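You operate a simulated robot arm through the tools that you are given. There is no shell and no other tool.

The job below is to be done with a simulated robot arm. You get a single attempt, and the scene is never put back.

## Task
Top the hopper up to MAX from the pail that the job card names.
Fine: its lid goes on the lid rest; the other pails stay shut; leave the pump in the pail, clip open, lever up.

The check looks at the end state, three seconds after you hand in, the way a careful person would. Anything else that was tipped, shoved, dropped, spilled or broken makes it a failure. A push-on lid holds only when it is set on centred and level and pressed home; a screw cap is set on level and turned clockwise until tight.

## Robot
A 6-joint arm with a two-finger gripper, fixed in place. Base frame: the origin is at the foot of the arm, x ahead of it, y to its left, z up. Readings come in mm, rad, newtons and seconds.
Its first joint turns from -2.897 to 2.897 rad. Payload 3.43 kg.
Tool frame: the origin (TCP) lies between the finger pads and is the grasp point; the fingertips stand 20 mm ahead of it; z points along the fingers, y is the line along which they close. Largest opening 190 mm; the body of the gripper starts 248 mm behind the TCP.
Orientation is that of the tool frame in the base frame, as [roll, pitch, yaw] about the fixed x, y, z axes, in that order (R = Rz(yaw) Ry(pitch) Rx(roll)). With the fingers straight down and closing along the base's y, the tool's x points along the base's -x, its y along +y and its z along -z.

## Interface
- The arm moves only by the tool apply_moves. Its arguments are lists of equal length, an entry for each row: "dp": the shift along the tool's x, y, z in mm, a list of three; "angular": the turn, a rotation vector about the tool's x, y, z in rad, a list of three; "fingers": the gripper command, from -1 (shut) to 1 (fully open), values between in proportion. In form: {"dp": [[tx, ty, tz], ...], "angular": [[rx, ry, rz], ...], "fingers": [fingers, ...]}. A call has 1 to 20 rows; each row is the pose to reach, as a shift and turn from the pose commanded when the call began, along the tool's axes at that moment. Each row takes 0.2 s and may step no farther than 50 mm and 0.15 rad from the row before; otherwise, or with a gripper value out of range, the whole call is refused. A pose out of reach is approached as far as the arm can. The call stops where the force on the tool passes 90 N (or 10 N more than at its start, if that is more) or the arm is blocked; 0.2 s more then pass. Each finger travels about 45 mm/s and halts on what it meets, pressing with about 41 N; the grip force reading is that of the motor and also rises with nothing between the fingers. The clock runs only during rows and for 0.2 s after the last one: add rows that repeat a pose to give the fingers time. It gives the time, the measured TCP pose, the force on the tool (base axes), the opening and the grip force at its end, in the units of the frame above (readings bear some noise), with the torque about the TCP (base axes, N m) and any sound that the robot's microphone picked up, and new pictures: "pictures" is both (left out), scene, wrist or none.
- Cameras (640 x 400 px; columns grow to the right, rows downward): "scene" is fixed at [51.6, 499.4, 1445]; the picture's right is [-0.25, -0.97, 0.00], its down [-0.47, 0.12, -0.88] and it looks along [0.85, -0.22, -0.48] (base axes); focal length 318 px, centre (320, 200). "wrist" rides on the gripper at [70, -8, -288] in the tool frame; the picture's right is [0.12, 0.99, 0.00], its down [-0.96, 0.12, -0.25] and it looks along [-0.25, 0.03, 0.97] (tool axes); focal length 261 px, centre (320, 200). There is no depth. A picture from a camera that has moved, and an enlarged one, comes with that camera's place and axes in the base frame and with its lens.
- raise_lower(by): slides the trunk up (or, below 0, down) by that many mm; the arm rides with it, the base frame stays. It gives what a move gives, with no picture.
- zoom(camera, box): a new picture of the part [left, top, right, bottom] of that camera's present view, enlarged. It takes no simulated time.
- finish_job(): hands the job in; it is judged then, once.

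Places have to be worked out from the pictures, the camera data and where the tool is seen. Open the gripper and draw the arm clear of the work before you hand the job in, unless the task says otherwise.

The tools are called after "Call:" by a JSON object that holds its "method" and its "body". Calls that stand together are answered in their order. apply_moves: Moves the arm, as the interface text tells. Its arguments: {"type":"object","properties":{"dp":{"type":"array","items":{"type":"array","items":{"type":"number"}}},"angular":{"type":"array","items":{"type":"array","items":{"type":"number"}}},"fingers":{"type":"array","items":{"type":"number"}},"pictures":{"type":"string","enum":["both","scene","wrist","none"]}},"required":["dp","angular","fingers"]} The other tools are called the same way: raise_lower (by) slides the trunk up or down; zoom (camera, box) takes an enlarged picture of a part of a camera's view; finish_job () hands the job in.

At the start:

```text
t: 0.0
tool_pos: [595.9, 372.9, 1303.7]
orientation: [3.14, 0.001, -3.141]
ft_force: [-0.3, 0.3, 0.4]
ft_torque: [-0.01, 0.01, -0.04]
width: 189.7
grip_force: 0.0
trunk travel left (down, up): [-175.0, 65.0]
```

scene: 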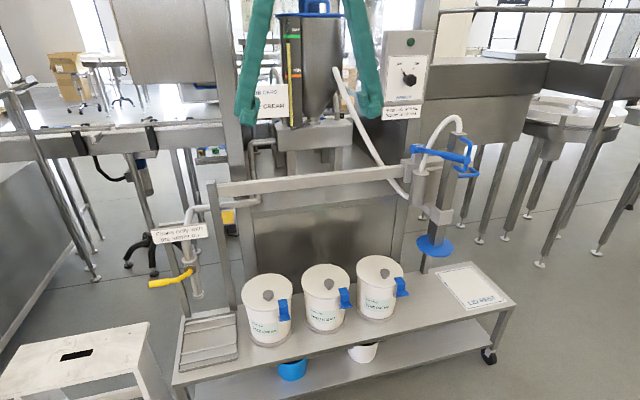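
wrist: 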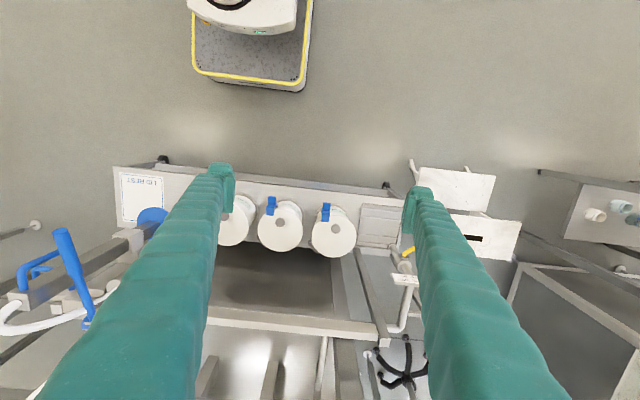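

I'll begin by looking closely at the signs, pails and the pump before moving anything.

Call:
{"method": "zoom", "body": {"camera": "scene", "box": [220, 0, 380, 140]}}

Call:
{"method": "zoom", "body": {"camera": "scene", "box": [360, 20, 520, 120]}}

Call:
{"method": "zoom", "body": {"camera": "scene", "box": [220, 240, 420, 365]}}

Call:
{"method": "zoom", "body": {"camera": "scene", "box": [380, 100, 540, 320]}}

Call:
{"method": "zoom", "body": {"camera": "scene", "box": [130, 180, 250, 300]}}

Call:
{"method": "zoom", "body": {"camera": "wrist", "box": [100, 150, 420, 350]}}

```text
2.86 times, centred on (300, 70) of scene
camera zoom: at [51.6, 499.4, 1445.0], right [-0.25, -0.97, 0.0], down [-0.47, 0.12, -0.88], along [0.85, -0.22, -0.48], focal length 910 px, centre (377, 571)
```

zoom: 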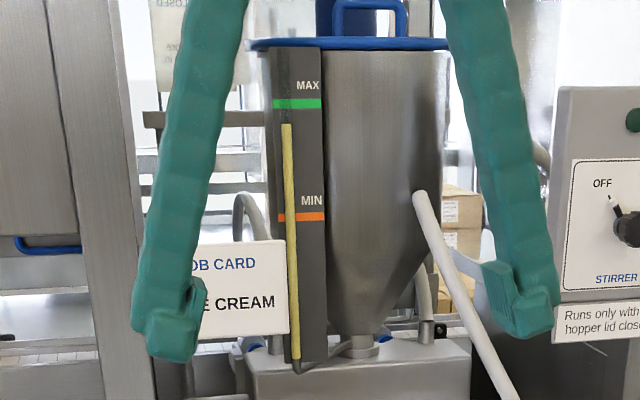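

```text
4.00 times, centred on (440, 70) of scene
camera zoom: at [51.6, 499.4, 1445.0], right [-0.25, -0.97, 0.0], down [-0.47, 0.12, -0.88], along [0.85, -0.22, -0.48], focal length 1273 px, centre (-160, 720)
```

zoom: 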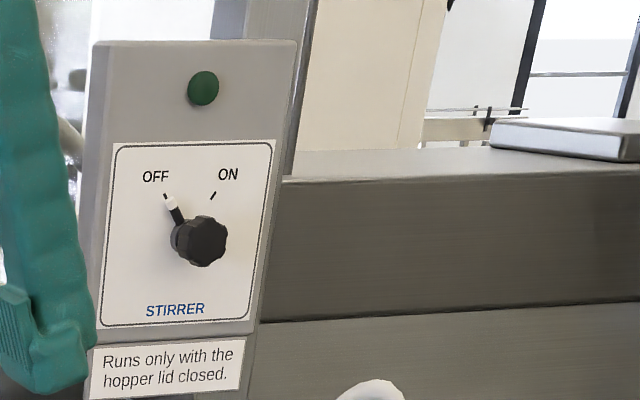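

```text
3.20 times, centred on (320, 302) of scene
camera zoom: at [51.6, 499.4, 1445.0], right [-0.25, -0.97, 0.0], down [-0.47, 0.12, -0.88], along [0.85, -0.22, -0.48], focal length 1019 px, centre (320, -128)
```

zoom: 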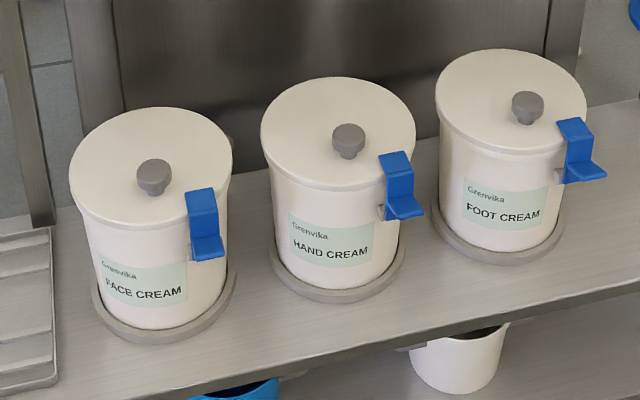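

```text
1.82 times, centred on (460, 210) of scene
camera zoom: at [51.6, 499.4, 1445.0], right [-0.25, -0.97, 0.0], down [-0.47, 0.12, -0.88], along [0.85, -0.22, -0.48], focal length 579 px, centre (66, 182)
```

zoom: 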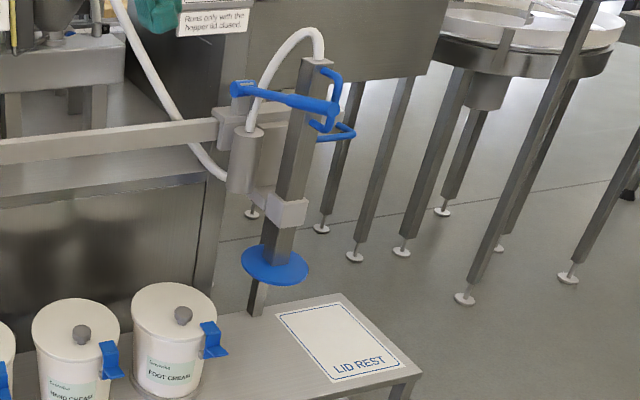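

```text
3.33 times, centred on (190, 240) of scene
camera zoom: at [51.6, 499.4, 1445.0], right [-0.25, -0.97, 0.0], down [-0.47, 0.12, -0.88], along [0.85, -0.22, -0.48], focal length 1061 px, centre (753, 67)
```

zoom: 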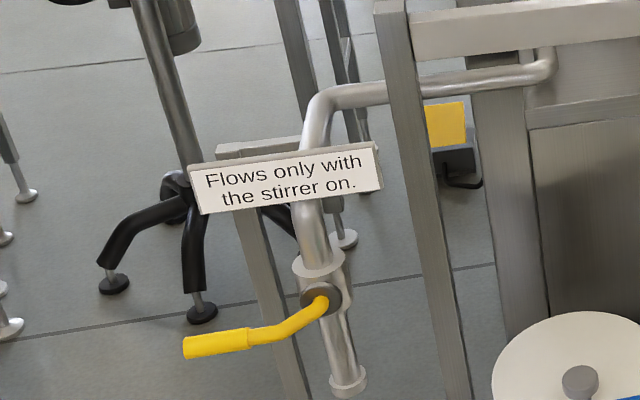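

```text
2.00 times, centred on (260, 250) of wrist
camera zoom: at [526.0, 364.9, 1590.3], right [-0.12, 0.99, 0.0], down [0.96, 0.12, 0.25], along [0.25, 0.03, -0.97], focal length 521 px, centre (440, 100)
```

zoom: 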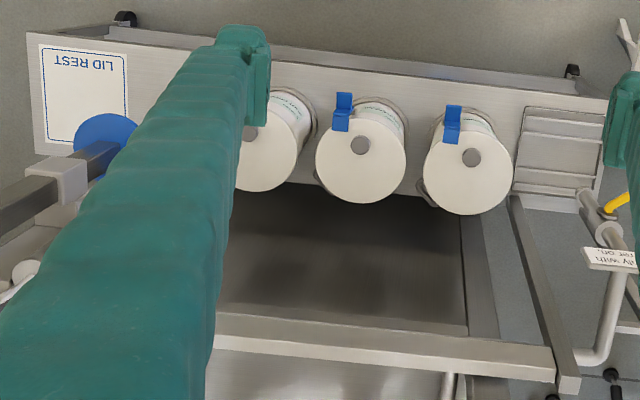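

The card ends in "E CREAM" and is partly hidden by the gripper. I'll zoom in on the pump, its clip and the gauge before choosing a move.

Call:
{"method": "zoom", "body": {"camera": "scene", "box": [400, 110, 490, 180]}}

Call:
{"method": "zoom", "body": {"camera": "scene", "box": [400, 180, 490, 270]}}

Call:
{"method": "zoom", "body": {"camera": "scene", "box": [270, 0, 330, 50]}}

Call:
{"method": "zoom", "body": {"camera": "scene", "box": [240, 265, 310, 350]}}

Call:
{"method": "zoom", "body": {"camera": "wrist", "box": [0, 160, 200, 340]}}

Call:
{"method": "zoom", "body": {"camera": "scene", "box": [240, 330, 400, 400]}}

```text
5.71 times, centred on (445, 145) of scene
camera zoom: at [51.6, 499.4, 1445.0], right [-0.25, -0.97, 0.0], down [-0.47, 0.12, -0.88], along [0.85, -0.22, -0.48], focal length 1819 px, centre (-394, 514)
```

zoom: 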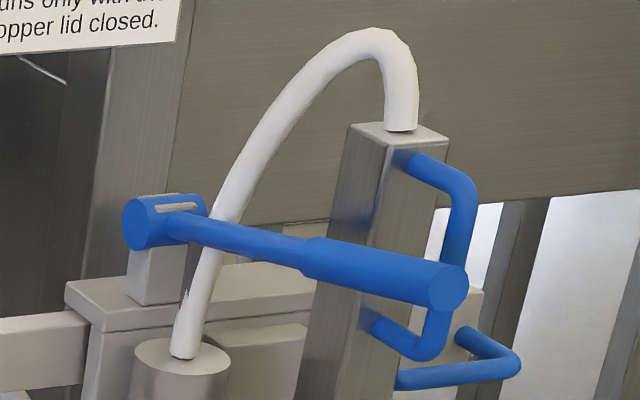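

```text
4.44 times, centred on (445, 225) of scene
camera zoom: at [51.6, 499.4, 1445.0], right [-0.25, -0.97, 0.0], down [-0.47, 0.12, -0.88], along [0.85, -0.22, -0.48], focal length 1415 px, centre (-236, 89)
```

zoom: 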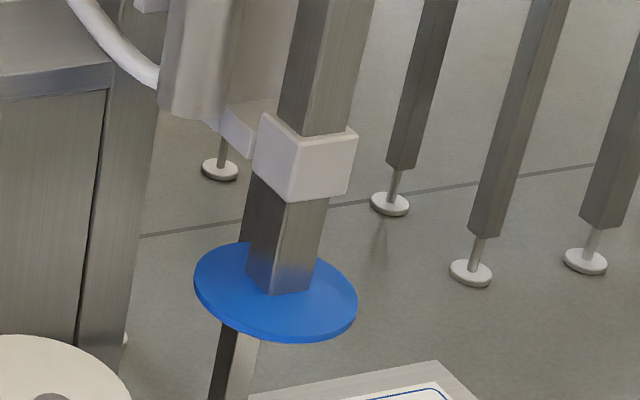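

```text
8.00 times, centred on (300, 25) of scene
camera zoom: at [51.6, 499.4, 1445.0], right [-0.25, -0.97, 0.0], down [-0.47, 0.12, -0.88], along [0.85, -0.22, -0.48], focal length 2547 px, centre (480, 1600)
```

zoom: 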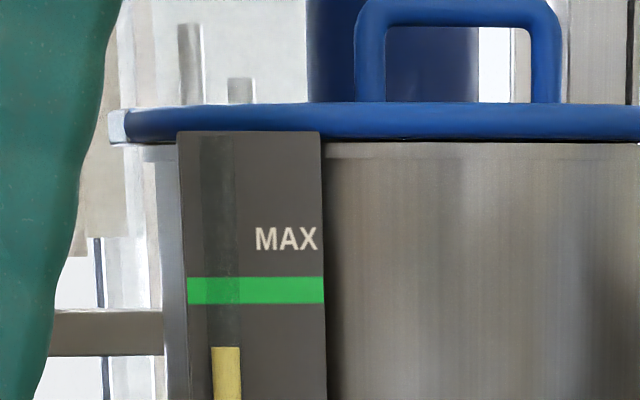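

```text
4.71 times, centred on (275, 308) of scene
camera zoom: at [51.6, 499.4, 1445.0], right [-0.25, -0.97, 0.0], down [-0.47, 0.12, -0.88], along [0.85, -0.22, -0.48], focal length 1498 px, centre (532, -306)
```

zoom: 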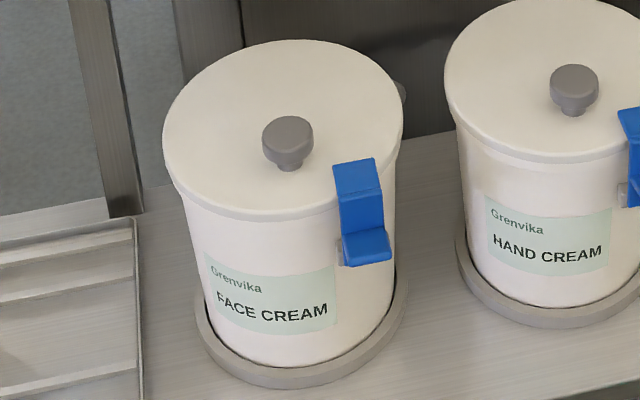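

```text
2.22 times, centred on (100, 250) of wrist
camera zoom: at [526.0, 364.9, 1590.3], right [-0.12, 0.99, 0.0], down [0.96, 0.12, 0.25], along [0.25, 0.03, -0.97], focal length 579 px, centre (809, 89)
```

zoom: 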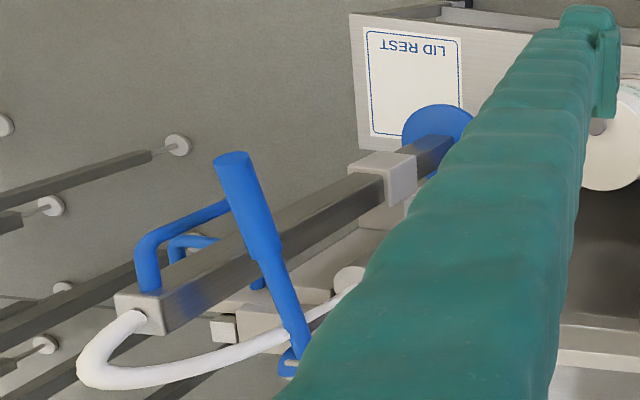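

```text
4.00 times, centred on (320, 365) of scene
camera zoom: at [51.6, 499.4, 1445.0], right [-0.25, -0.97, 0.0], down [-0.47, 0.12, -0.88], along [0.85, -0.22, -0.48], focal length 1273 px, centre (320, -460)
```

zoom: 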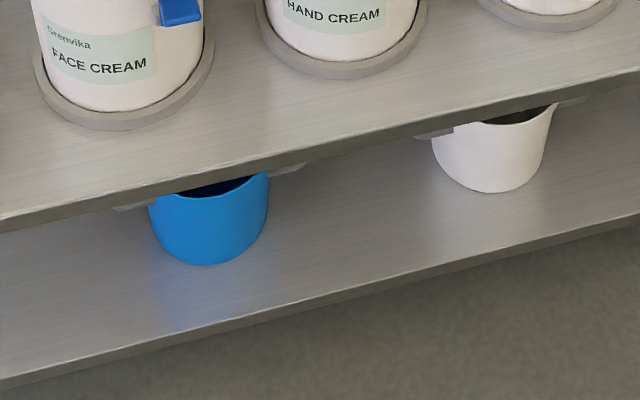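

The gauge shows the cream just under the MAX band and the job card seems to say FACE CREAM. The pump column stands at about (917, -192) with its foot disc at z≈690. I'll move the arm right and tilt it about 45° to look at the pump and its holder.

Call:
{"method": "apply_moves", "body": {"dp": [[0, -40, 10], [0, -80, 20], [0, -120, 30], [0, -160, 40], [0, -200, 50], [0, -240, 60], [0, -280, 70], [0, -320, 80], [0, -360, 90], [0, -400, 100], [0, -440, 110], [0, -480, 120], [0, -520, 130], [0, -560, 140], [0, -560, 150]], "angular": [[0, -0.05, 0], [0, -0.1, 0], [0, -0.15, 0], [0, -0.2, 0], [0, -0.25, 0], [0, -0.3, 0], [0, -0.35, 0], [0, -0.4, 0], [0, -0.45, 0], [0, -0.5, 0], [0, -0.55, 0], [0, -0.6, 0], [0, -0.65, 0], [0, -0.7, 0], [0, -0.75, 0]], "fingers": [1, 1, 1, 1, 1, 1, 1, 1, 1, 1, 1, 1, 1, 1, 1], "pictures": "both"}}

```text
t: 3.4
tool_pos: [616.0, -188.8, 1120.0]
orientation: [3.1, 0.702, 3.136]
ft_force: [0.8, -0.1, 0.8]
ft_torque: [-0.02, -0.05, 0.0]
width: 190.1
grip_force: 0.1
trunk travel left (down, up): [-175.0, 65.0]
stopped in row 15: the arm was blocked; the commanded pose is now the measured one
camera wrist: at [376.0, -207.2, 1293.0], right [-0.11, 0.99, -0.04], down [0.57, 0.1, 0.81], along [0.81, 0.07, -0.58], focal length 261 px, centre (320, 200)
```

scene: 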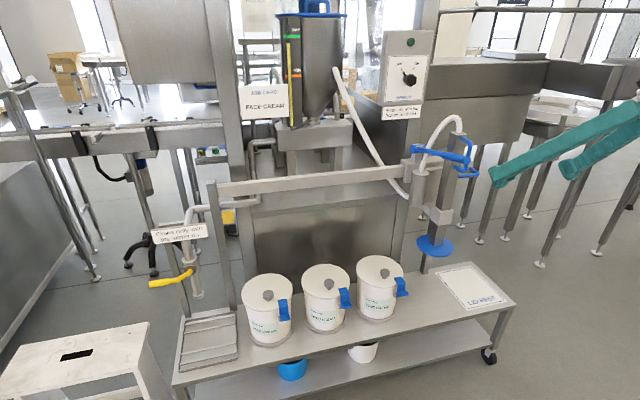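
wrist: 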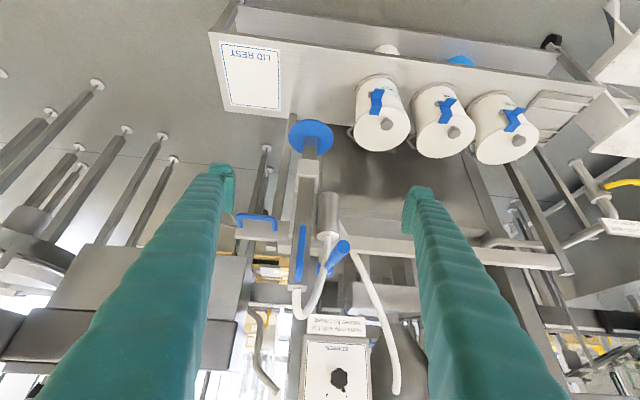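

Now I'll zoom in on the pump and its holder from this viewpoint, and read the card now that it is uncovered.

Call:
{"method": "zoom", "body": {"camera": "wrist", "box": [220, 100, 380, 200]}}

Call:
{"method": "zoom", "body": {"camera": "wrist", "box": [220, 180, 380, 330]}}

Call:
{"method": "zoom", "body": {"camera": "wrist", "box": [340, 60, 560, 180]}}

Call:
{"method": "zoom", "body": {"camera": "scene", "box": [230, 0, 350, 140]}}

```text
4.00 times, centred on (300, 150) of wrist
camera zoom: at [376.0, -207.2, 1293.0], right [-0.11, 0.99, -0.04], down [0.57, 0.1, 0.81], along [0.81, 0.07, -0.58], focal length 1043 px, centre (400, 400)
```

zoom: 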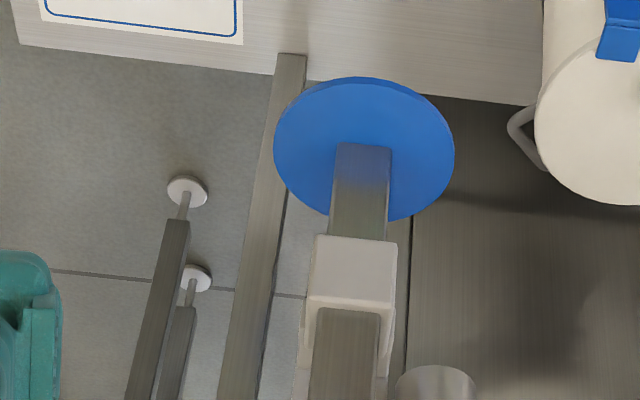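

```text
2.67 times, centred on (300, 255) of wrist
camera zoom: at [376.0, -207.2, 1293.0], right [-0.11, 0.99, -0.04], down [0.57, 0.1, 0.81], along [0.81, 0.07, -0.58], focal length 695 px, centre (373, 53)
```

zoom: 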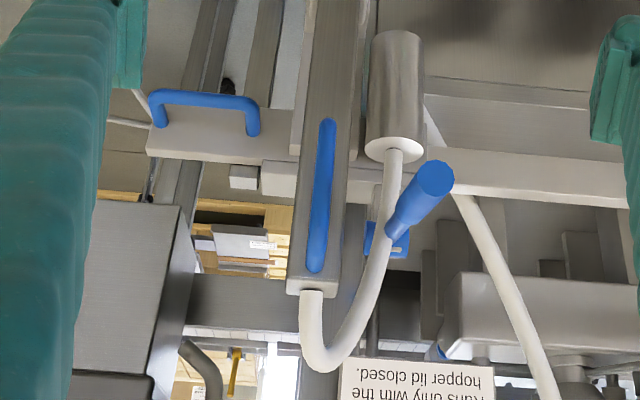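

```text
2.91 times, centred on (450, 120) of wrist
camera zoom: at [376.0, -207.2, 1293.0], right [-0.11, 0.99, -0.04], down [0.57, 0.1, 0.81], along [0.81, 0.07, -0.58], focal length 758 px, centre (-58, 433)
```

zoom: 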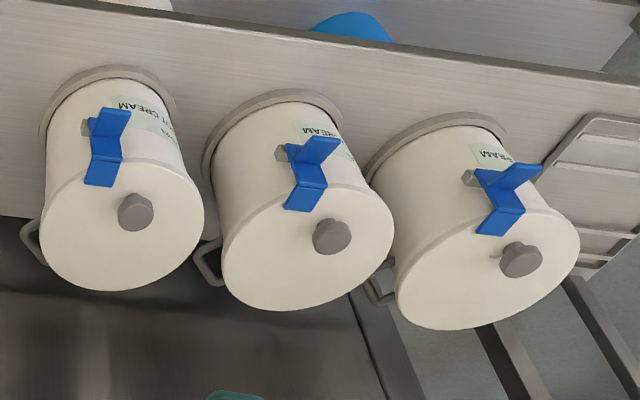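

```text
2.86 times, centred on (290, 70) of scene
camera zoom: at [51.6, 499.4, 1445.0], right [-0.25, -0.97, 0.0], down [-0.47, 0.12, -0.88], along [0.85, -0.22, -0.48], focal length 910 px, centre (406, 571)
```

zoom: 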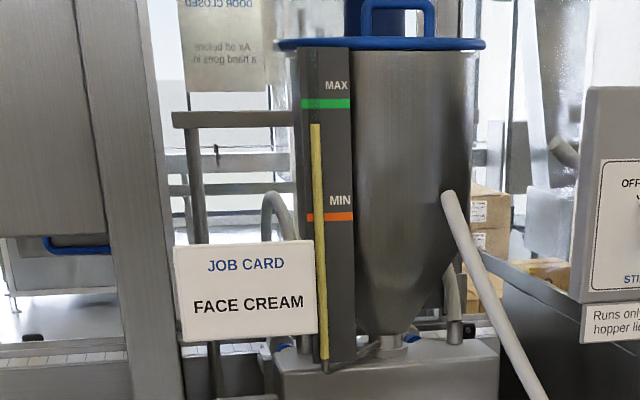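

The card reads FACE CREAM. The pump column seems to run in a white guide on a bracket hung from a rail, with a lever and hoses, so I need a closer side view. I'll move lower and turn the camera toward it.

Call:
{"method": "apply_moves", "body": {"dp": [[0, 16, 23], [0, 32, 46], [0, 48, 69], [0, 64, 92], [0, 80, 115], [0, 96, 137], [0, 112, 160], [0, 128, 183], [0, 144, 206], [0, 160, 229]], "angular": [[0.039, -0.002, 0.046], [0.077, -0.004, 0.092], [0.116, -0.006, 0.137], [0.155, -0.008, 0.183], [0.194, -0.01, 0.229], [0.232, -0.011, 0.275], [0.271, -0.013, 0.321], [0.31, -0.015, 0.366], [0.348, -0.017, 0.412], [0.387, -0.019, 0.458]], "fingers": [1, 1, 1, 1, 1, 1, 1, 1, 1, 1], "pictures": "both"}}

```text
t: 5.6
tool_pos: [758.3, -21.7, 953.6]
orientation: [3.094, 0.708, 2.529]
ft_force: [-0.3, -0.1, 1.1]
ft_torque: [0.12, -0.05, 0.1]
width: 190.0
grip_force: 0.1
trunk travel left (down, up): [-175.0, 65.0]
camera wrist: at [549.2, 99.3, 1124.4], right [0.47, 0.88, -0.04], down [0.52, -0.24, 0.82], along [0.71, -0.41, -0.57], focal length 261 px, centre (320, 200)
```

scene: 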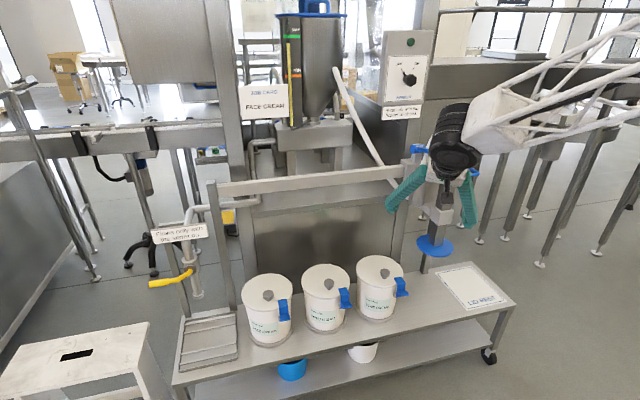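
wrist: 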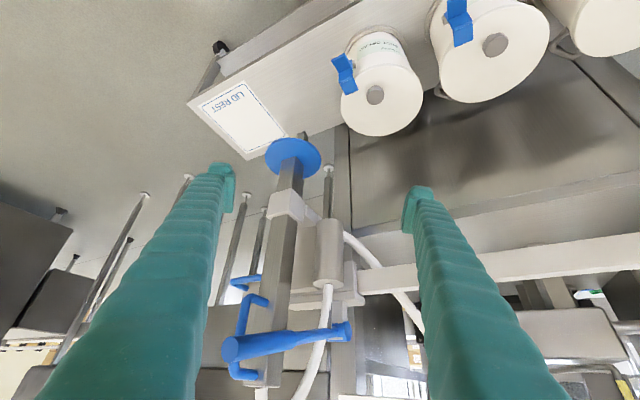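

Good view of the whole pump unit. I'll zoom in on the guide, the carriage and the lever hub.

Call:
{"method": "zoom", "body": {"camera": "wrist", "box": [240, 130, 400, 230]}}

Call:
{"method": "zoom", "body": {"camera": "wrist", "box": [210, 220, 400, 400]}}

Call:
{"method": "zoom", "body": {"camera": "wrist", "box": [280, 200, 440, 310]}}

Call:
{"method": "zoom", "body": {"camera": "wrist", "box": [320, 0, 500, 150]}}

```text
4.00 times, centred on (320, 180) of wrist
camera zoom: at [549.2, 99.3, 1124.4], right [0.47, 0.88, -0.04], down [0.52, -0.24, 0.82], along [0.71, -0.41, -0.57], focal length 1043 px, centre (320, 280)
```

zoom: 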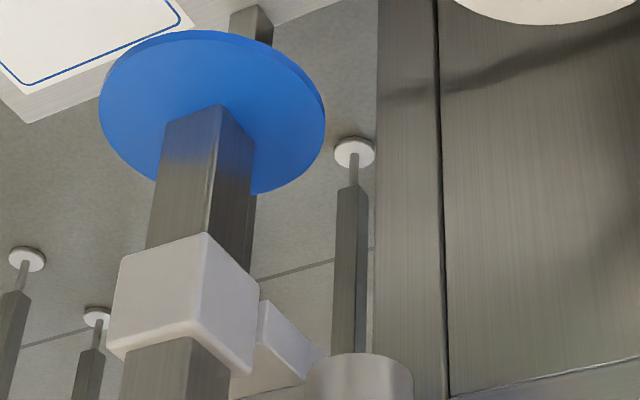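

```text
2.22 times, centred on (305, 310) of wrist
camera zoom: at [549.2, 99.3, 1124.4], right [0.47, 0.88, -0.04], down [0.52, -0.24, 0.82], along [0.71, -0.41, -0.57], focal length 579 px, centre (353, -44)
```

zoom: 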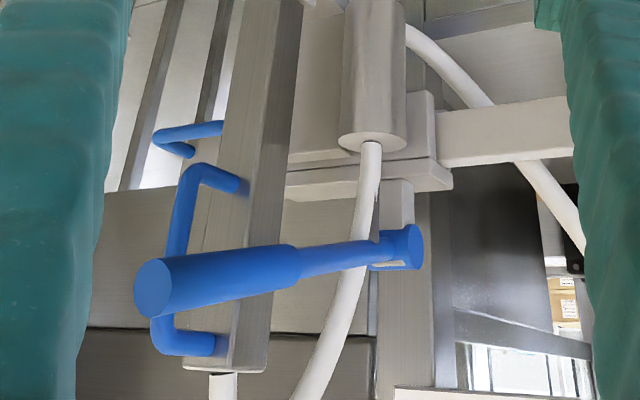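

```text
3.64 times, centred on (360, 255) of wrist
camera zoom: at [549.2, 99.3, 1124.4], right [0.47, 0.88, -0.04], down [0.52, -0.24, 0.82], along [0.71, -0.41, -0.57], focal length 948 px, centre (174, 0)
```

zoom: 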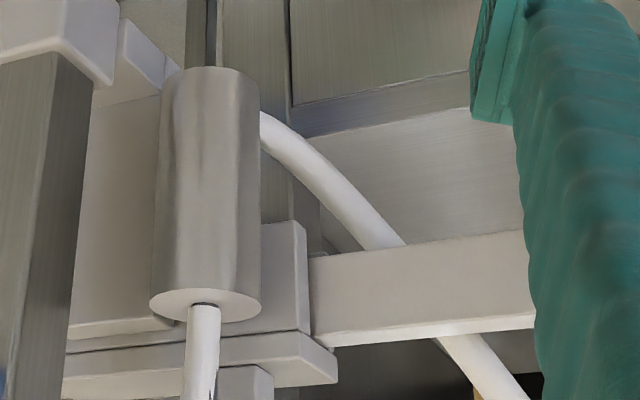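

```text
2.67 times, centred on (410, 75) of wrist
camera zoom: at [549.2, 99.3, 1124.4], right [0.47, 0.88, -0.04], down [0.52, -0.24, 0.82], along [0.71, -0.41, -0.57], focal length 695 px, centre (80, 533)
```

zoom: 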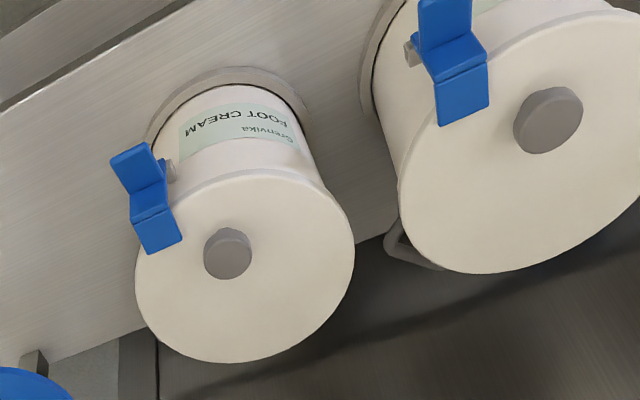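

The pump is a saddle on a horizontal rail, carrying a vertical column through a white guide. The column (x≈917) doesn't line up with the pails (x≈881), so I'll measure the rail direction from the scene camera.

Call:
{"method": "zoom", "body": {"camera": "scene", "box": [200, 160, 300, 220]}}

Call:
{"method": "zoom", "body": {"camera": "scene", "box": [320, 140, 440, 220]}}

Call:
{"method": "zoom", "body": {"camera": "wrist", "box": [440, 180, 640, 320]}}

Call:
{"method": "zoom", "body": {"camera": "scene", "box": [160, 280, 260, 400]}}

```text
6.40 times, centred on (250, 190) of scene
camera zoom: at [51.6, 499.4, 1445.0], right [-0.25, -0.97, 0.0], down [-0.47, 0.12, -0.88], along [0.85, -0.22, -0.48], focal length 2037 px, centre (768, 264)
```

zoom: 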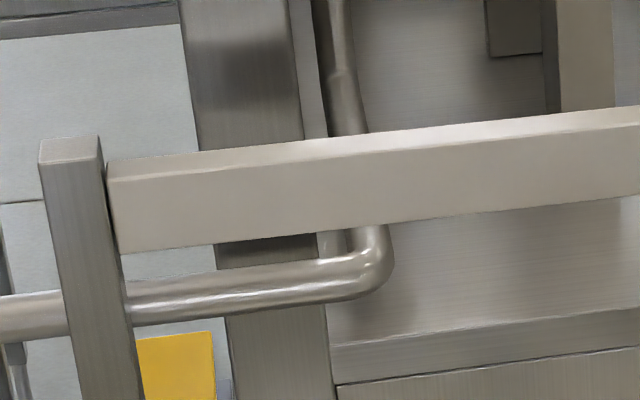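

```text
5.00 times, centred on (380, 180) of scene
camera zoom: at [51.6, 499.4, 1445.0], right [-0.25, -0.97, 0.0], down [-0.47, 0.12, -0.88], along [0.85, -0.22, -0.48], focal length 1592 px, centre (20, 300)
```

zoom: 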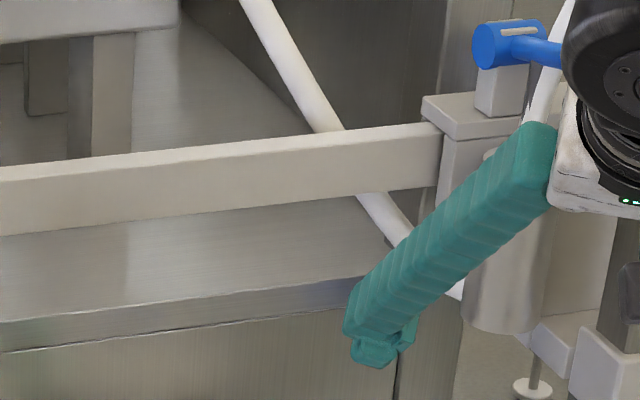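

```text
2.86 times, centred on (540, 250) of wrist
camera zoom: at [549.2, 99.3, 1124.4], right [0.47, 0.88, -0.04], down [0.52, -0.24, 0.82], along [0.71, -0.41, -0.57], focal length 745 px, centre (-309, 57)
```

zoom: 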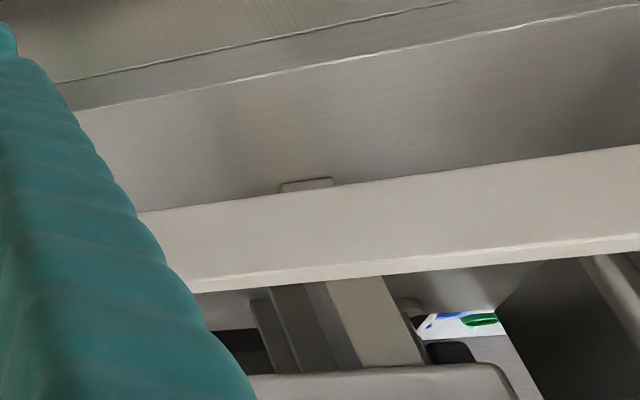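

```text
3.33 times, centred on (210, 340) of scene
camera zoom: at [51.6, 499.4, 1445.0], right [-0.25, -0.97, 0.0], down [-0.47, 0.12, -0.88], along [0.85, -0.22, -0.48], focal length 1061 px, centre (687, -267)
```

zoom: 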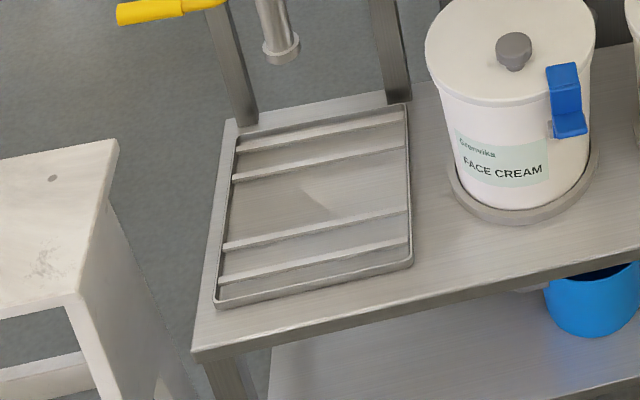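

The rail runs parallel to y and its line is offset from the pails by about 35 mm, so I need to know how the column is held. I'll swing round to the -y side of the pump, staying in front of the lever, and look at the guide and saddle from there.

Call:
{"method": "apply_moves", "body": {"dp": [[9.7, -31.8, -9.9], [19.5, -63.6, -19.7], [2.6, -95.8, -6.8], [-14.2, -128, 6.1], [-31.1, -160.2, 19], [-47.9, -192.4, 31.9], [-64.8, -224.6, 44.8], [-81.7, -256.8, 57.7], [-98.5, -289.1, 70.6], [-125.7, -290.7, 93.9], [-152.9, -292.3, 117.1]], "angular": [[-0.065, 0.004, -0.076], [-0.13, 0.007, -0.152], [-0.205, 0.011, -0.239], [-0.28, 0.016, -0.326], [-0.354, 0.02, -0.414], [-0.429, 0.024, -0.501], [-0.504, 0.028, -0.588], [-0.579, 0.032, -0.675], [-0.65, 0.036, -0.759], [-0.715, 0.04, -0.835], [-0.78, 0.043, -0.911]], "fingers": [1, 1, 1, 1, 1, 1, 1, 1, 1, 1, 1], "pictures": "both"}}

```text
t: 8.0
tool_pos: [759.6, -371.3, 954.0]
orientation: [3.098, 0.707, -2.55]
ft_force: [-0.4, 0.5, 1.6]
ft_torque: [-0.23, 0.02, -0.18]
width: 190.0
grip_force: 0.2
trunk travel left (down, up): [-175.0, 65.0]
camera wrist: at [572.8, -521.8, 1126.8], right [-0.65, 0.76, -0.04], down [0.41, 0.4, 0.82], along [0.64, 0.51, -0.58], focal length 261 px, centre (320, 200)
```

scene: 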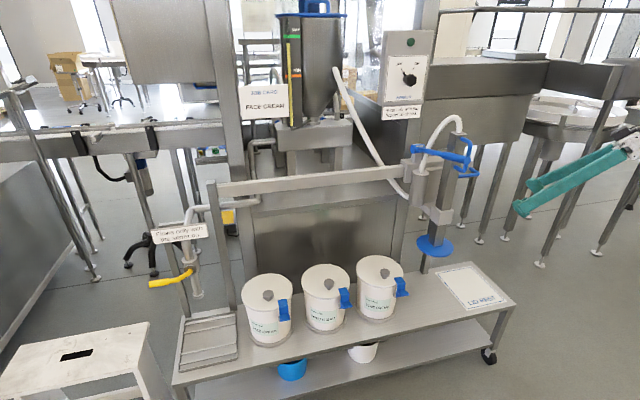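
wrist: 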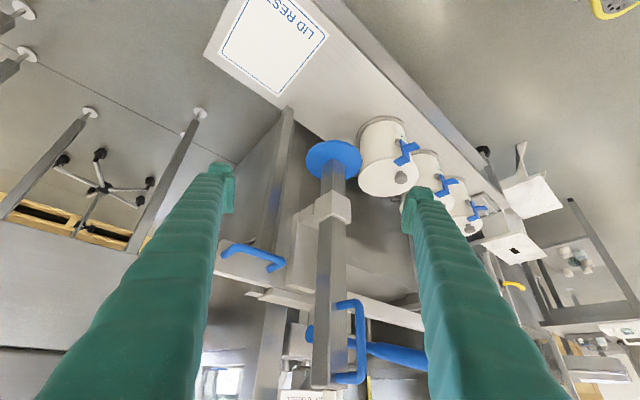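

Now I'll zoom on the guide and saddle from this side.

Call:
{"method": "zoom", "body": {"camera": "wrist", "box": [270, 120, 400, 230]}}

Call:
{"method": "zoom", "body": {"camera": "wrist", "box": [200, 200, 360, 320]}}

Call:
{"method": "zoom", "body": {"camera": "wrist", "box": [260, 270, 440, 400]}}

```text
3.64 times, centred on (335, 175) of wrist
camera zoom: at [572.8, -521.8, 1126.8], right [-0.65, 0.76, -0.04], down [0.41, 0.4, 0.82], along [0.64, 0.51, -0.58], focal length 948 px, centre (266, 291)
```

zoom: 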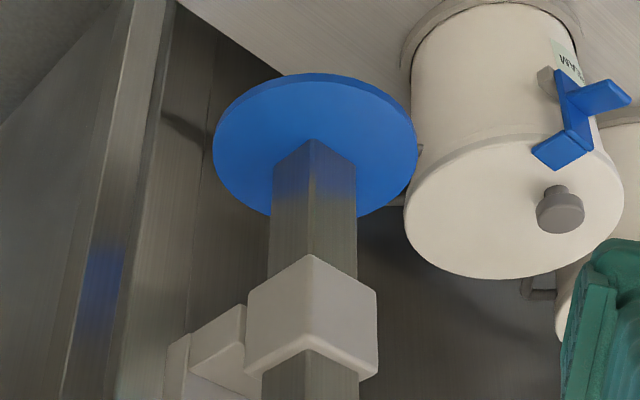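

```text
3.33 times, centred on (280, 260) of wrist
camera zoom: at [572.8, -521.8, 1126.8], right [-0.65, 0.76, -0.04], down [0.41, 0.4, 0.82], along [0.64, 0.51, -0.58], focal length 869 px, centre (453, 0)
```

zoom: 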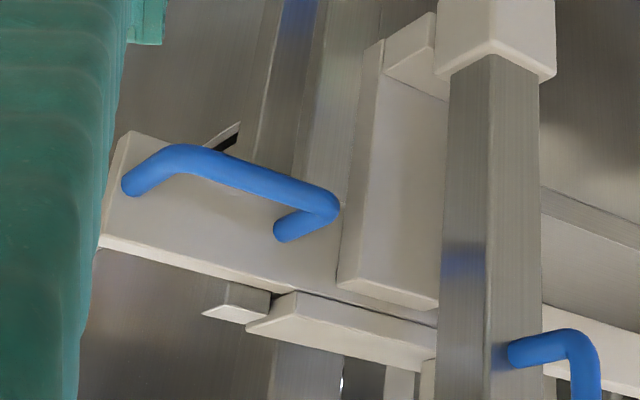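

```text
3.08 times, centred on (350, 335) of wrist
camera zoom: at [572.8, -521.8, 1126.8], right [-0.65, 0.76, -0.04], down [0.41, 0.4, 0.82], along [0.64, 0.51, -0.58], focal length 802 px, centre (228, -215)
```

zoom: 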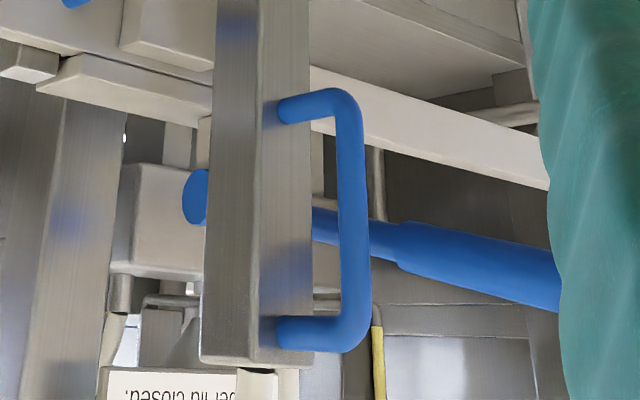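

The knob sits off the lid centre by about 36 mm toward the robot, so the pail centres (x≈917) do lie on the pump's line. The saddle slides to the pail and the column drops in. First the clip and lid: I'll retreat, turn the tool straight down and travel over to the FACE CREAM pail.

Call:
{"method": "apply_moves", "body": {"dp": [[13.1, 40.6, -9.4], [26.2, 81.1, -18.9], [39.3, 121.7, -28.3], [19.7, 159.3, -9.9], [0.1, 196.9, 8.5], [-19.5, 234.6, 26.9], [-39.1, 272.2, 45.3], [-58.8, 309.8, 63.8], [-78.4, 347.4, 82.2], [-98.0, 385.0, 100.6], [-117.6, 422.7, 119.0], [-137.2, 460.3, 137.4], [-156.8, 497.9, 155.8], [-176.4, 535.5, 174.2], [-196.0, 573.1, 192.6], [-215.6, 610.8, 211.0], [-235.2, 648.4, 229.4], [-254.9, 686.0, 247.9], [-274.5, 723.6, 266.3]], "angular": [[0.0131, 0.0355, 0.0306], [0.0263, 0.071, 0.0612], [0.0394, 0.1064, 0.0919], [0.0526, 0.1419, 0.1225], [0.0657, 0.1774, 0.1531], [0.0788, 0.2129, 0.1837], [0.092, 0.2484, 0.2143], [0.1051, 0.2838, 0.245], [0.1183, 0.3193, 0.2756], [0.1314, 0.3548, 0.3062], [0.1445, 0.3903, 0.3368], [0.1577, 0.4258, 0.3674], [0.1708, 0.4612, 0.3981], [0.184, 0.4967, 0.4287], [0.1971, 0.5322, 0.4593], [0.2102, 0.5677, 0.4899], [0.2234, 0.6032, 0.5205], [0.2365, 0.6386, 0.5512], [0.2497, 0.6741, 0.5818]], "fingers": [1, 1, 1, 1, 1, 1, 1, 1, 1, 1, 1, 1, 1, 1, 1, 1, 1, 1, 1], "pictures": "both"}}

```text
t: 12.0
tool_pos: [651.1, 442.5, 961.2]
orientation: [3.139, -0.003, 3.142]
ft_force: [-0.2, -1.2, 0.8]
ft_torque: [0.21, -0.08, 0.0]
width: 190.0
grip_force: 0.0
trunk travel left (down, up): [-175.0, 65.0]
camera wrist: at [581.8, 433.8, 1247.9], right [-0.12, 0.99, 0.0], down [0.96, 0.11, 0.25], along [0.24, 0.03, -0.97], focal length 261 px, centre (320, 200)
```

scene: 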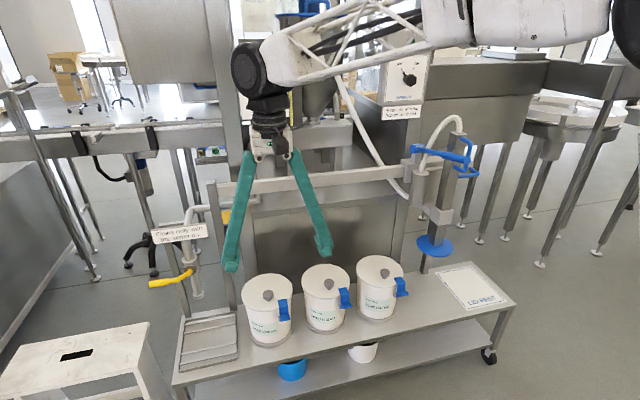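
wrist: 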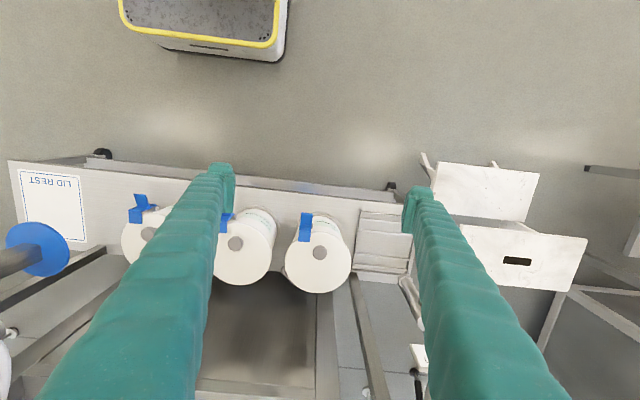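

The tool now points straight down. I'll zoom in on the face cream pail, its lid, knob and clip from here to place them.

Call:
{"method": "zoom", "body": {"camera": "wrist", "box": [270, 190, 370, 310]}}

Call:
{"method": "zoom", "body": {"camera": "wrist", "box": [0, 150, 130, 290]}}

Call:
{"method": "zoom", "body": {"camera": "scene", "box": [240, 265, 300, 310]}}

```text
3.33 times, centred on (320, 250) of wrist
camera zoom: at [581.8, 433.8, 1247.9], right [-0.12, 0.99, 0.0], down [0.96, 0.11, 0.25], along [0.24, 0.03, -0.97], focal length 869 px, centre (320, 33)
```

zoom: 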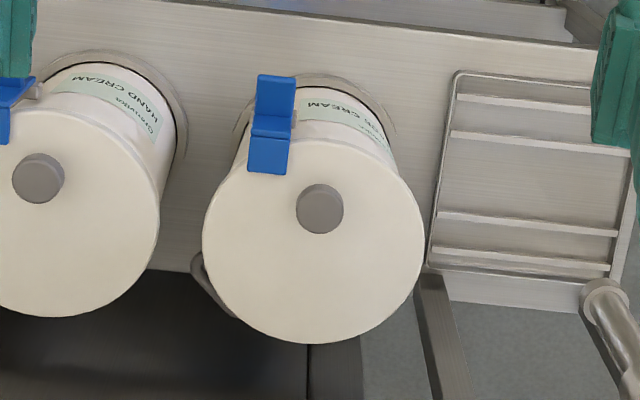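

```text
2.86 times, centred on (65, 220) of wrist
camera zoom: at [581.8, 433.8, 1247.9], right [-0.12, 0.99, 0.0], down [0.96, 0.11, 0.25], along [0.24, 0.03, -0.97], focal length 745 px, centre (1049, 143)
```

zoom: 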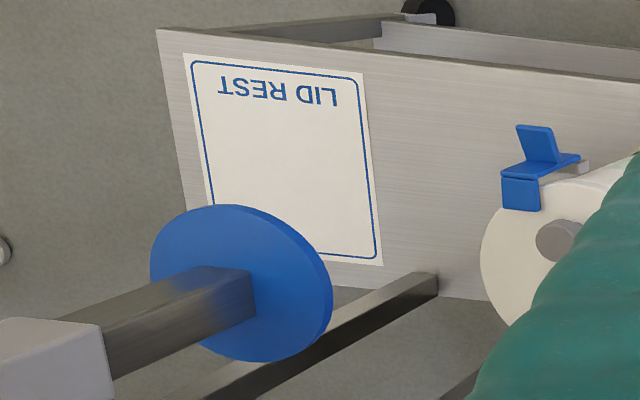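

```text
8.89 times, centred on (270, 288) of scene
camera zoom: at [51.6, 499.4, 1445.0], right [-0.25, -0.97, 0.0], down [-0.47, 0.12, -0.88], along [0.85, -0.22, -0.48], focal length 2830 px, centre (764, -578)
```

zoom: 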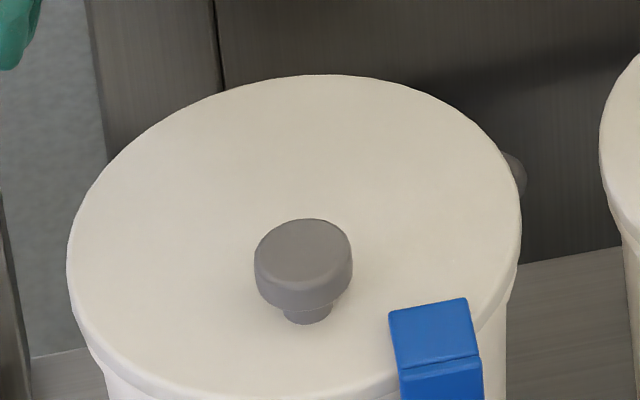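

The lid centre is about (920, 470, 602) and the knob cap is about (877, 470, 632). The clip is at y≈425 with its tab end near (802, 425, 571). I'd like a closer side-on look at the clip before touching it.

Call:
{"method": "apply_moves", "body": {"dp": [[-8.6, 9.7, 25.1], [-17.3, 19.4, 50.3], [-25.9, 29.1, 75.4], [-34.5, 38.8, 100.5], [-43.1, 48.4, 125.6], [-51.8, 58.1, 150.8], [-60.4, 67.8, 175.9], [-69, 77.5, 201]], "angular": [[0.0262, -0.0848, 0.0719], [0.0525, -0.1697, 0.1438], [0.0787, -0.2545, 0.2157], [0.105, -0.3394, 0.2876], [0.1312, -0.4242, 0.3594], [0.1574, -0.509, 0.4313], [0.1837, -0.5939, 0.5032], [0.2099, -0.6787, 0.5751]], "fingers": [1, 1, 1, 1, 1, 1, 1, 1], "pictures": "both"}}

```text
t: 13.8
tool_pos: [719.7, 518.1, 758.4]
orientation: [3.139, 0.698, 2.538]
ft_force: [0.4, -0.4, 0.9]
ft_torque: [0.22, 0.05, 0.14]
width: 190.1
grip_force: 0.0
trunk travel left (down, up): [-175.0, 65.0]
camera wrist: at [518.9, 646.9, 931.0], right [0.49, 0.87, -0.07], down [0.54, -0.23, 0.81], along [0.69, -0.43, -0.58], focal length 261 px, centre (320, 200)
```

scene: 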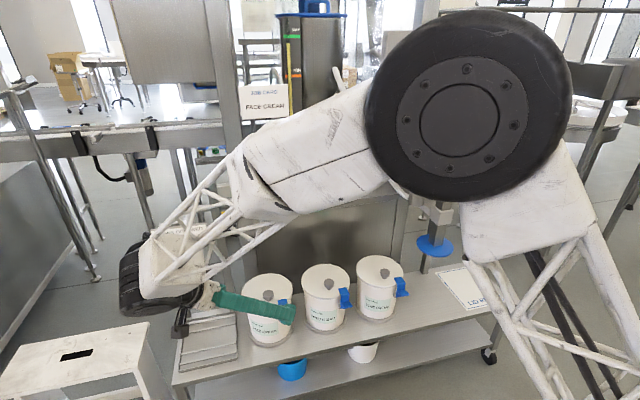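
wrist: 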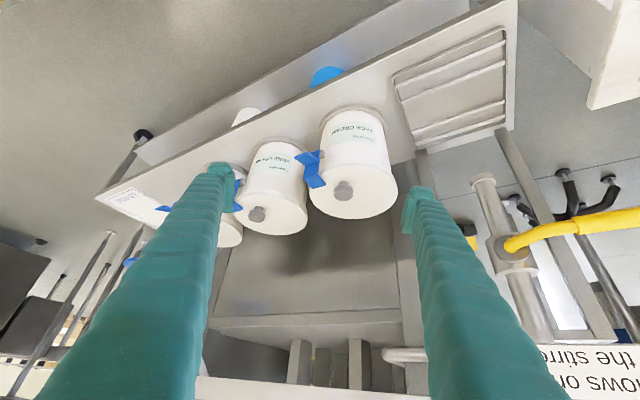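

Zooming in on the clip from this side.

Call:
{"method": "zoom", "body": {"camera": "wrist", "box": [280, 110, 410, 230]}}

Call:
{"method": "zoom", "body": {"camera": "wrist", "box": [290, 140, 350, 200]}}

```text
3.33 times, centred on (345, 170) of wrist
camera zoom: at [518.9, 646.9, 931.0], right [0.49, 0.87, -0.07], down [0.54, -0.23, 0.81], along [0.69, -0.43, -0.58], focal length 869 px, centre (237, 300)
```

zoom: 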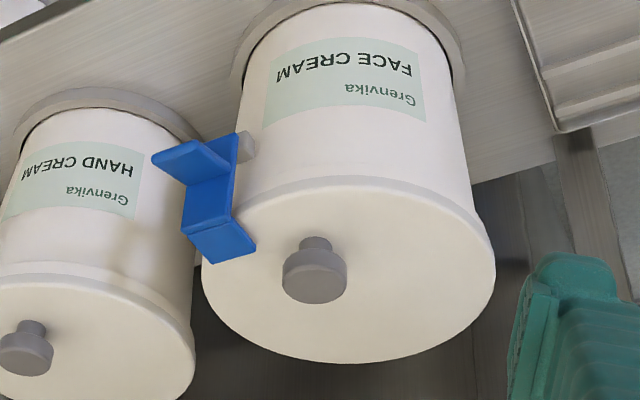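

```text
6.67 times, centred on (320, 170) of wrist
camera zoom: at [518.9, 646.9, 931.0], right [0.49, 0.87, -0.07], down [0.54, -0.23, 0.81], along [0.69, -0.43, -0.58], focal length 1738 px, centre (320, 400)
```

zoom: 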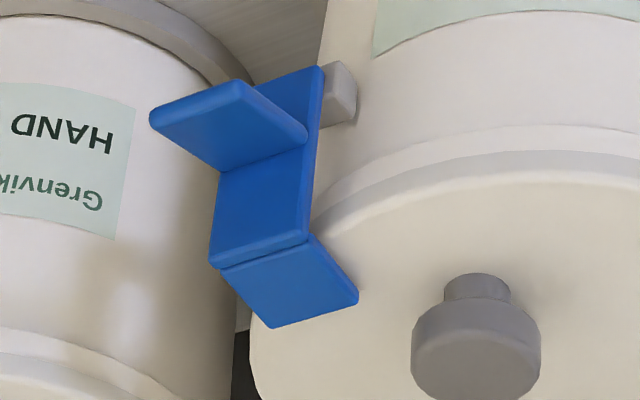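

The clip is a hinged plate: its hook lies over the lid at x≈830–860, y≈425. Its tab sticks out toward the robot at z≈575–580, and the pivot block is near (838, 425, 548). Pressing the tab down should swing the hook outward, so I'll return to tool-down, close the fingers and hover in front of it.

Call:
{"method": "apply_moves", "body": {"dp": [[-2, -8.2, 11.2], [-4, -16.3, 22.3], [-5.9, -24.5, 33.5], [-7.9, -32.7, 44.7], [-9.9, -40.8, 55.8], [-11.9, -49, 67], [-13.8, -57.1, 78.1], [-15.8, -65.3, 89.3], [-15.8, -65.3, 89.3], [-15.8, -65.3, 89.3], [-15.8, -65.3, 89.3], [-15.8, -65.3, 89.3]], "angular": [[-0.0262, 0.0848, -0.0719], [-0.0525, 0.1697, -0.1438], [-0.0787, 0.2545, -0.2157], [-0.105, 0.3394, -0.2876], [-0.1312, 0.4242, -0.3594], [-0.1574, 0.509, -0.4313], [-0.1837, 0.5939, -0.5032], [-0.2099, 0.6787, -0.5751], [-0.2099, 0.6787, -0.5751], [-0.2099, 0.6787, -0.5751], [-0.2099, 0.6787, -0.5751], [-0.2099, 0.6787, -0.5751]], "fingers": [-1, -1, -1, -1, -1, -1, -1, -1, -1, -1, -1, -1], "pictures": "both"}}

```text
t: 16.4
tool_pos: [740.2, 424.4, 697.8]
orientation: [3.14, -0.002, 3.139]
ft_force: [1.1, -0.1, -0.1]
ft_torque: [0.01, 0.02, -0.01]
width: 0.0
grip_force: 34.2
trunk travel left (down, up): [-175.0, 65.0]
camera wrist: at [669.6, 415.5, 985.1], right [-0.12, 0.99, 0.0], down [0.96, 0.11, 0.25], along [0.24, 0.03, -0.97], focal length 261 px, centre (320, 200)
```

scene: 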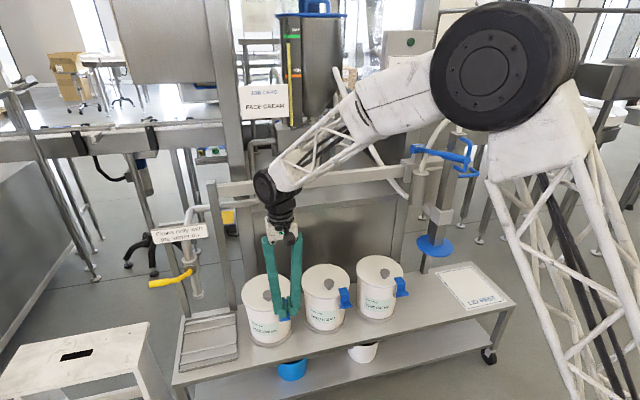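
wrist: 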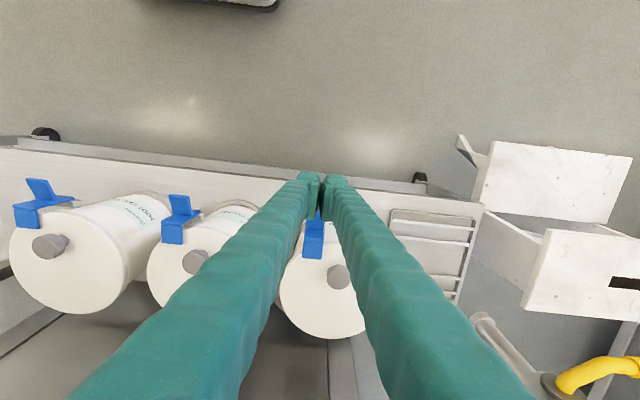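

Fingers are closed and just in front of the clip. A quick zoom to refine the clip and knob positions from here.

Call:
{"method": "zoom", "body": {"camera": "wrist", "box": [270, 170, 380, 350]}}

```text
2.22 times, centred on (325, 260) of wrist
camera zoom: at [669.6, 415.5, 985.1], right [-0.12, 0.99, 0.0], down [0.96, 0.11, 0.25], along [0.24, 0.03, -0.97], focal length 579 px, centre (309, 67)
```

zoom: 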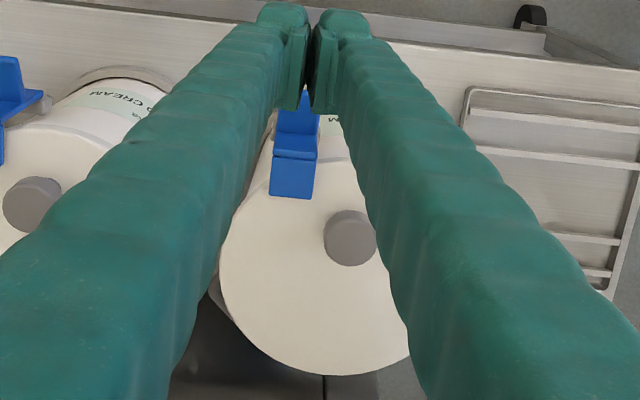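

The clip plate edge is at x≈828 and the hook tip at x≈862, y≈426, with the knob at (875, 469). I'll press down on the tab's outer end with the closed fingers (inner finger face at x≈805).

Call:
{"method": "apply_moves", "body": {"dp": [[-22, 0.5, 25], [-44, 1, 60], [-44, 1, 90], [-44, 1, 97], [-44, 1, 104], [-44, 1, 111], [-44, 1, 118], [-44, 1, 125], [-44, 1, 131]], "angular": [[0, 0, 0], [0, 0, 0], [0, 0, 0], [0, 0, 0], [0, 0, 0], [0, 0, 0], [0, 0, 0], [0, 0, 0], [0, 0, 0]], "fingers": [-1, -1, -1, -1, -1, -1, -1, -1, -1], "pictures": "both"}}

```text
t: 18.0
tool_pos: [780.4, 425.9, 589.9]
orientation: [3.137, 0.002, -3.141]
ft_force: [-30.3, -9.4, 58.6]
ft_torque: [-0.41, -1.31, -0.06]
width: 6.1
grip_force: 34.1
trunk travel left (down, up): [-175.0, 65.0]
stopped in row 8: the force on the tool passed its limit at 102 N (the readings are from after the stop); the commanded pose is now the measured one
camera wrist: at [710.7, 416.9, 875.7], right [-0.12, 0.99, 0.0], down [0.96, 0.11, 0.25], along [0.25, 0.03, -0.97], focal length 261 px, centre (320, 200)
```

scene: 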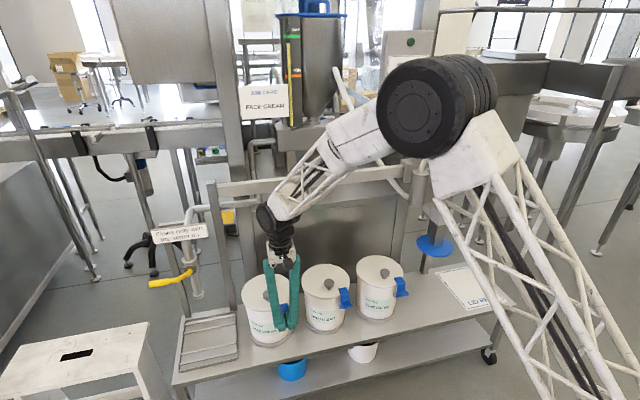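
wrist: 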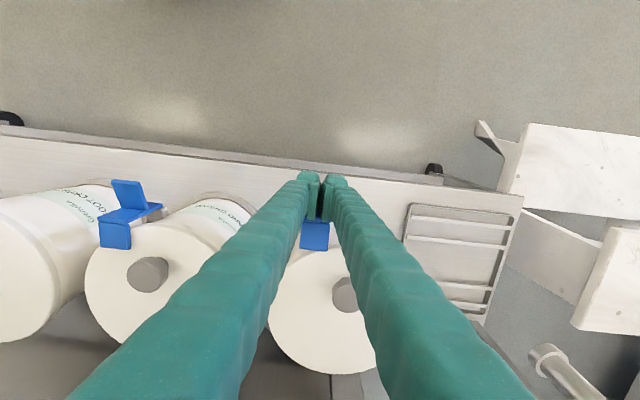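

The press hit the force limit with the tips at z≈570. I'll zoom to see whether the clip moved.

Call:
{"method": "zoom", "body": {"camera": "wrist", "box": [270, 160, 380, 300]}}

Call:
{"method": "zoom", "body": {"camera": "scene", "box": [240, 255, 320, 350]}}

```text
2.86 times, centred on (325, 230) of wrist
camera zoom: at [710.7, 416.9, 875.7], right [-0.12, 0.99, 0.0], down [0.96, 0.11, 0.25], along [0.25, 0.03, -0.97], focal length 745 px, centre (306, 114)
```

zoom: 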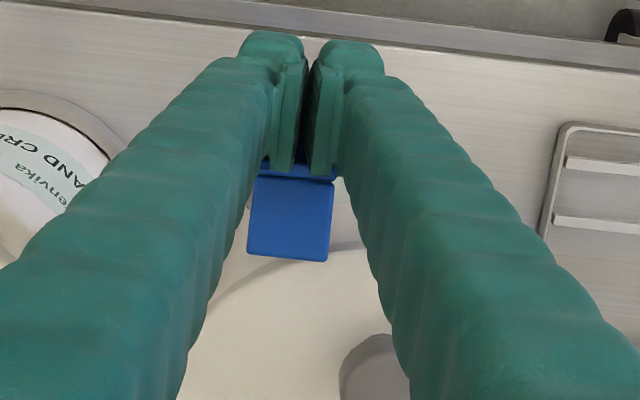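

```text
4.21 times, centred on (280, 302) of scene
camera zoom: at [51.6, 499.4, 1445.0], right [-0.25, -0.97, 0.0], down [-0.47, 0.12, -0.88], along [0.85, -0.22, -0.48], focal length 1340 px, centre (488, -232)
```

zoom: 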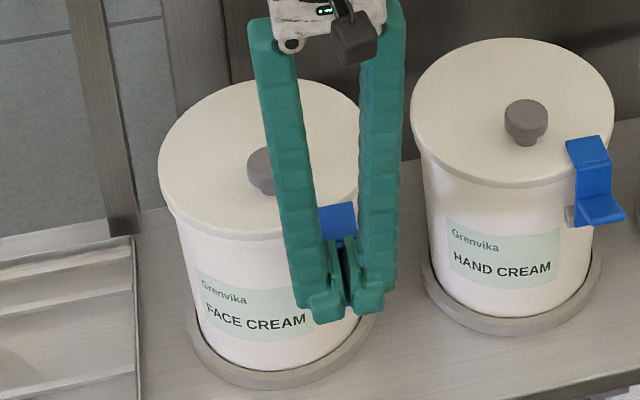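

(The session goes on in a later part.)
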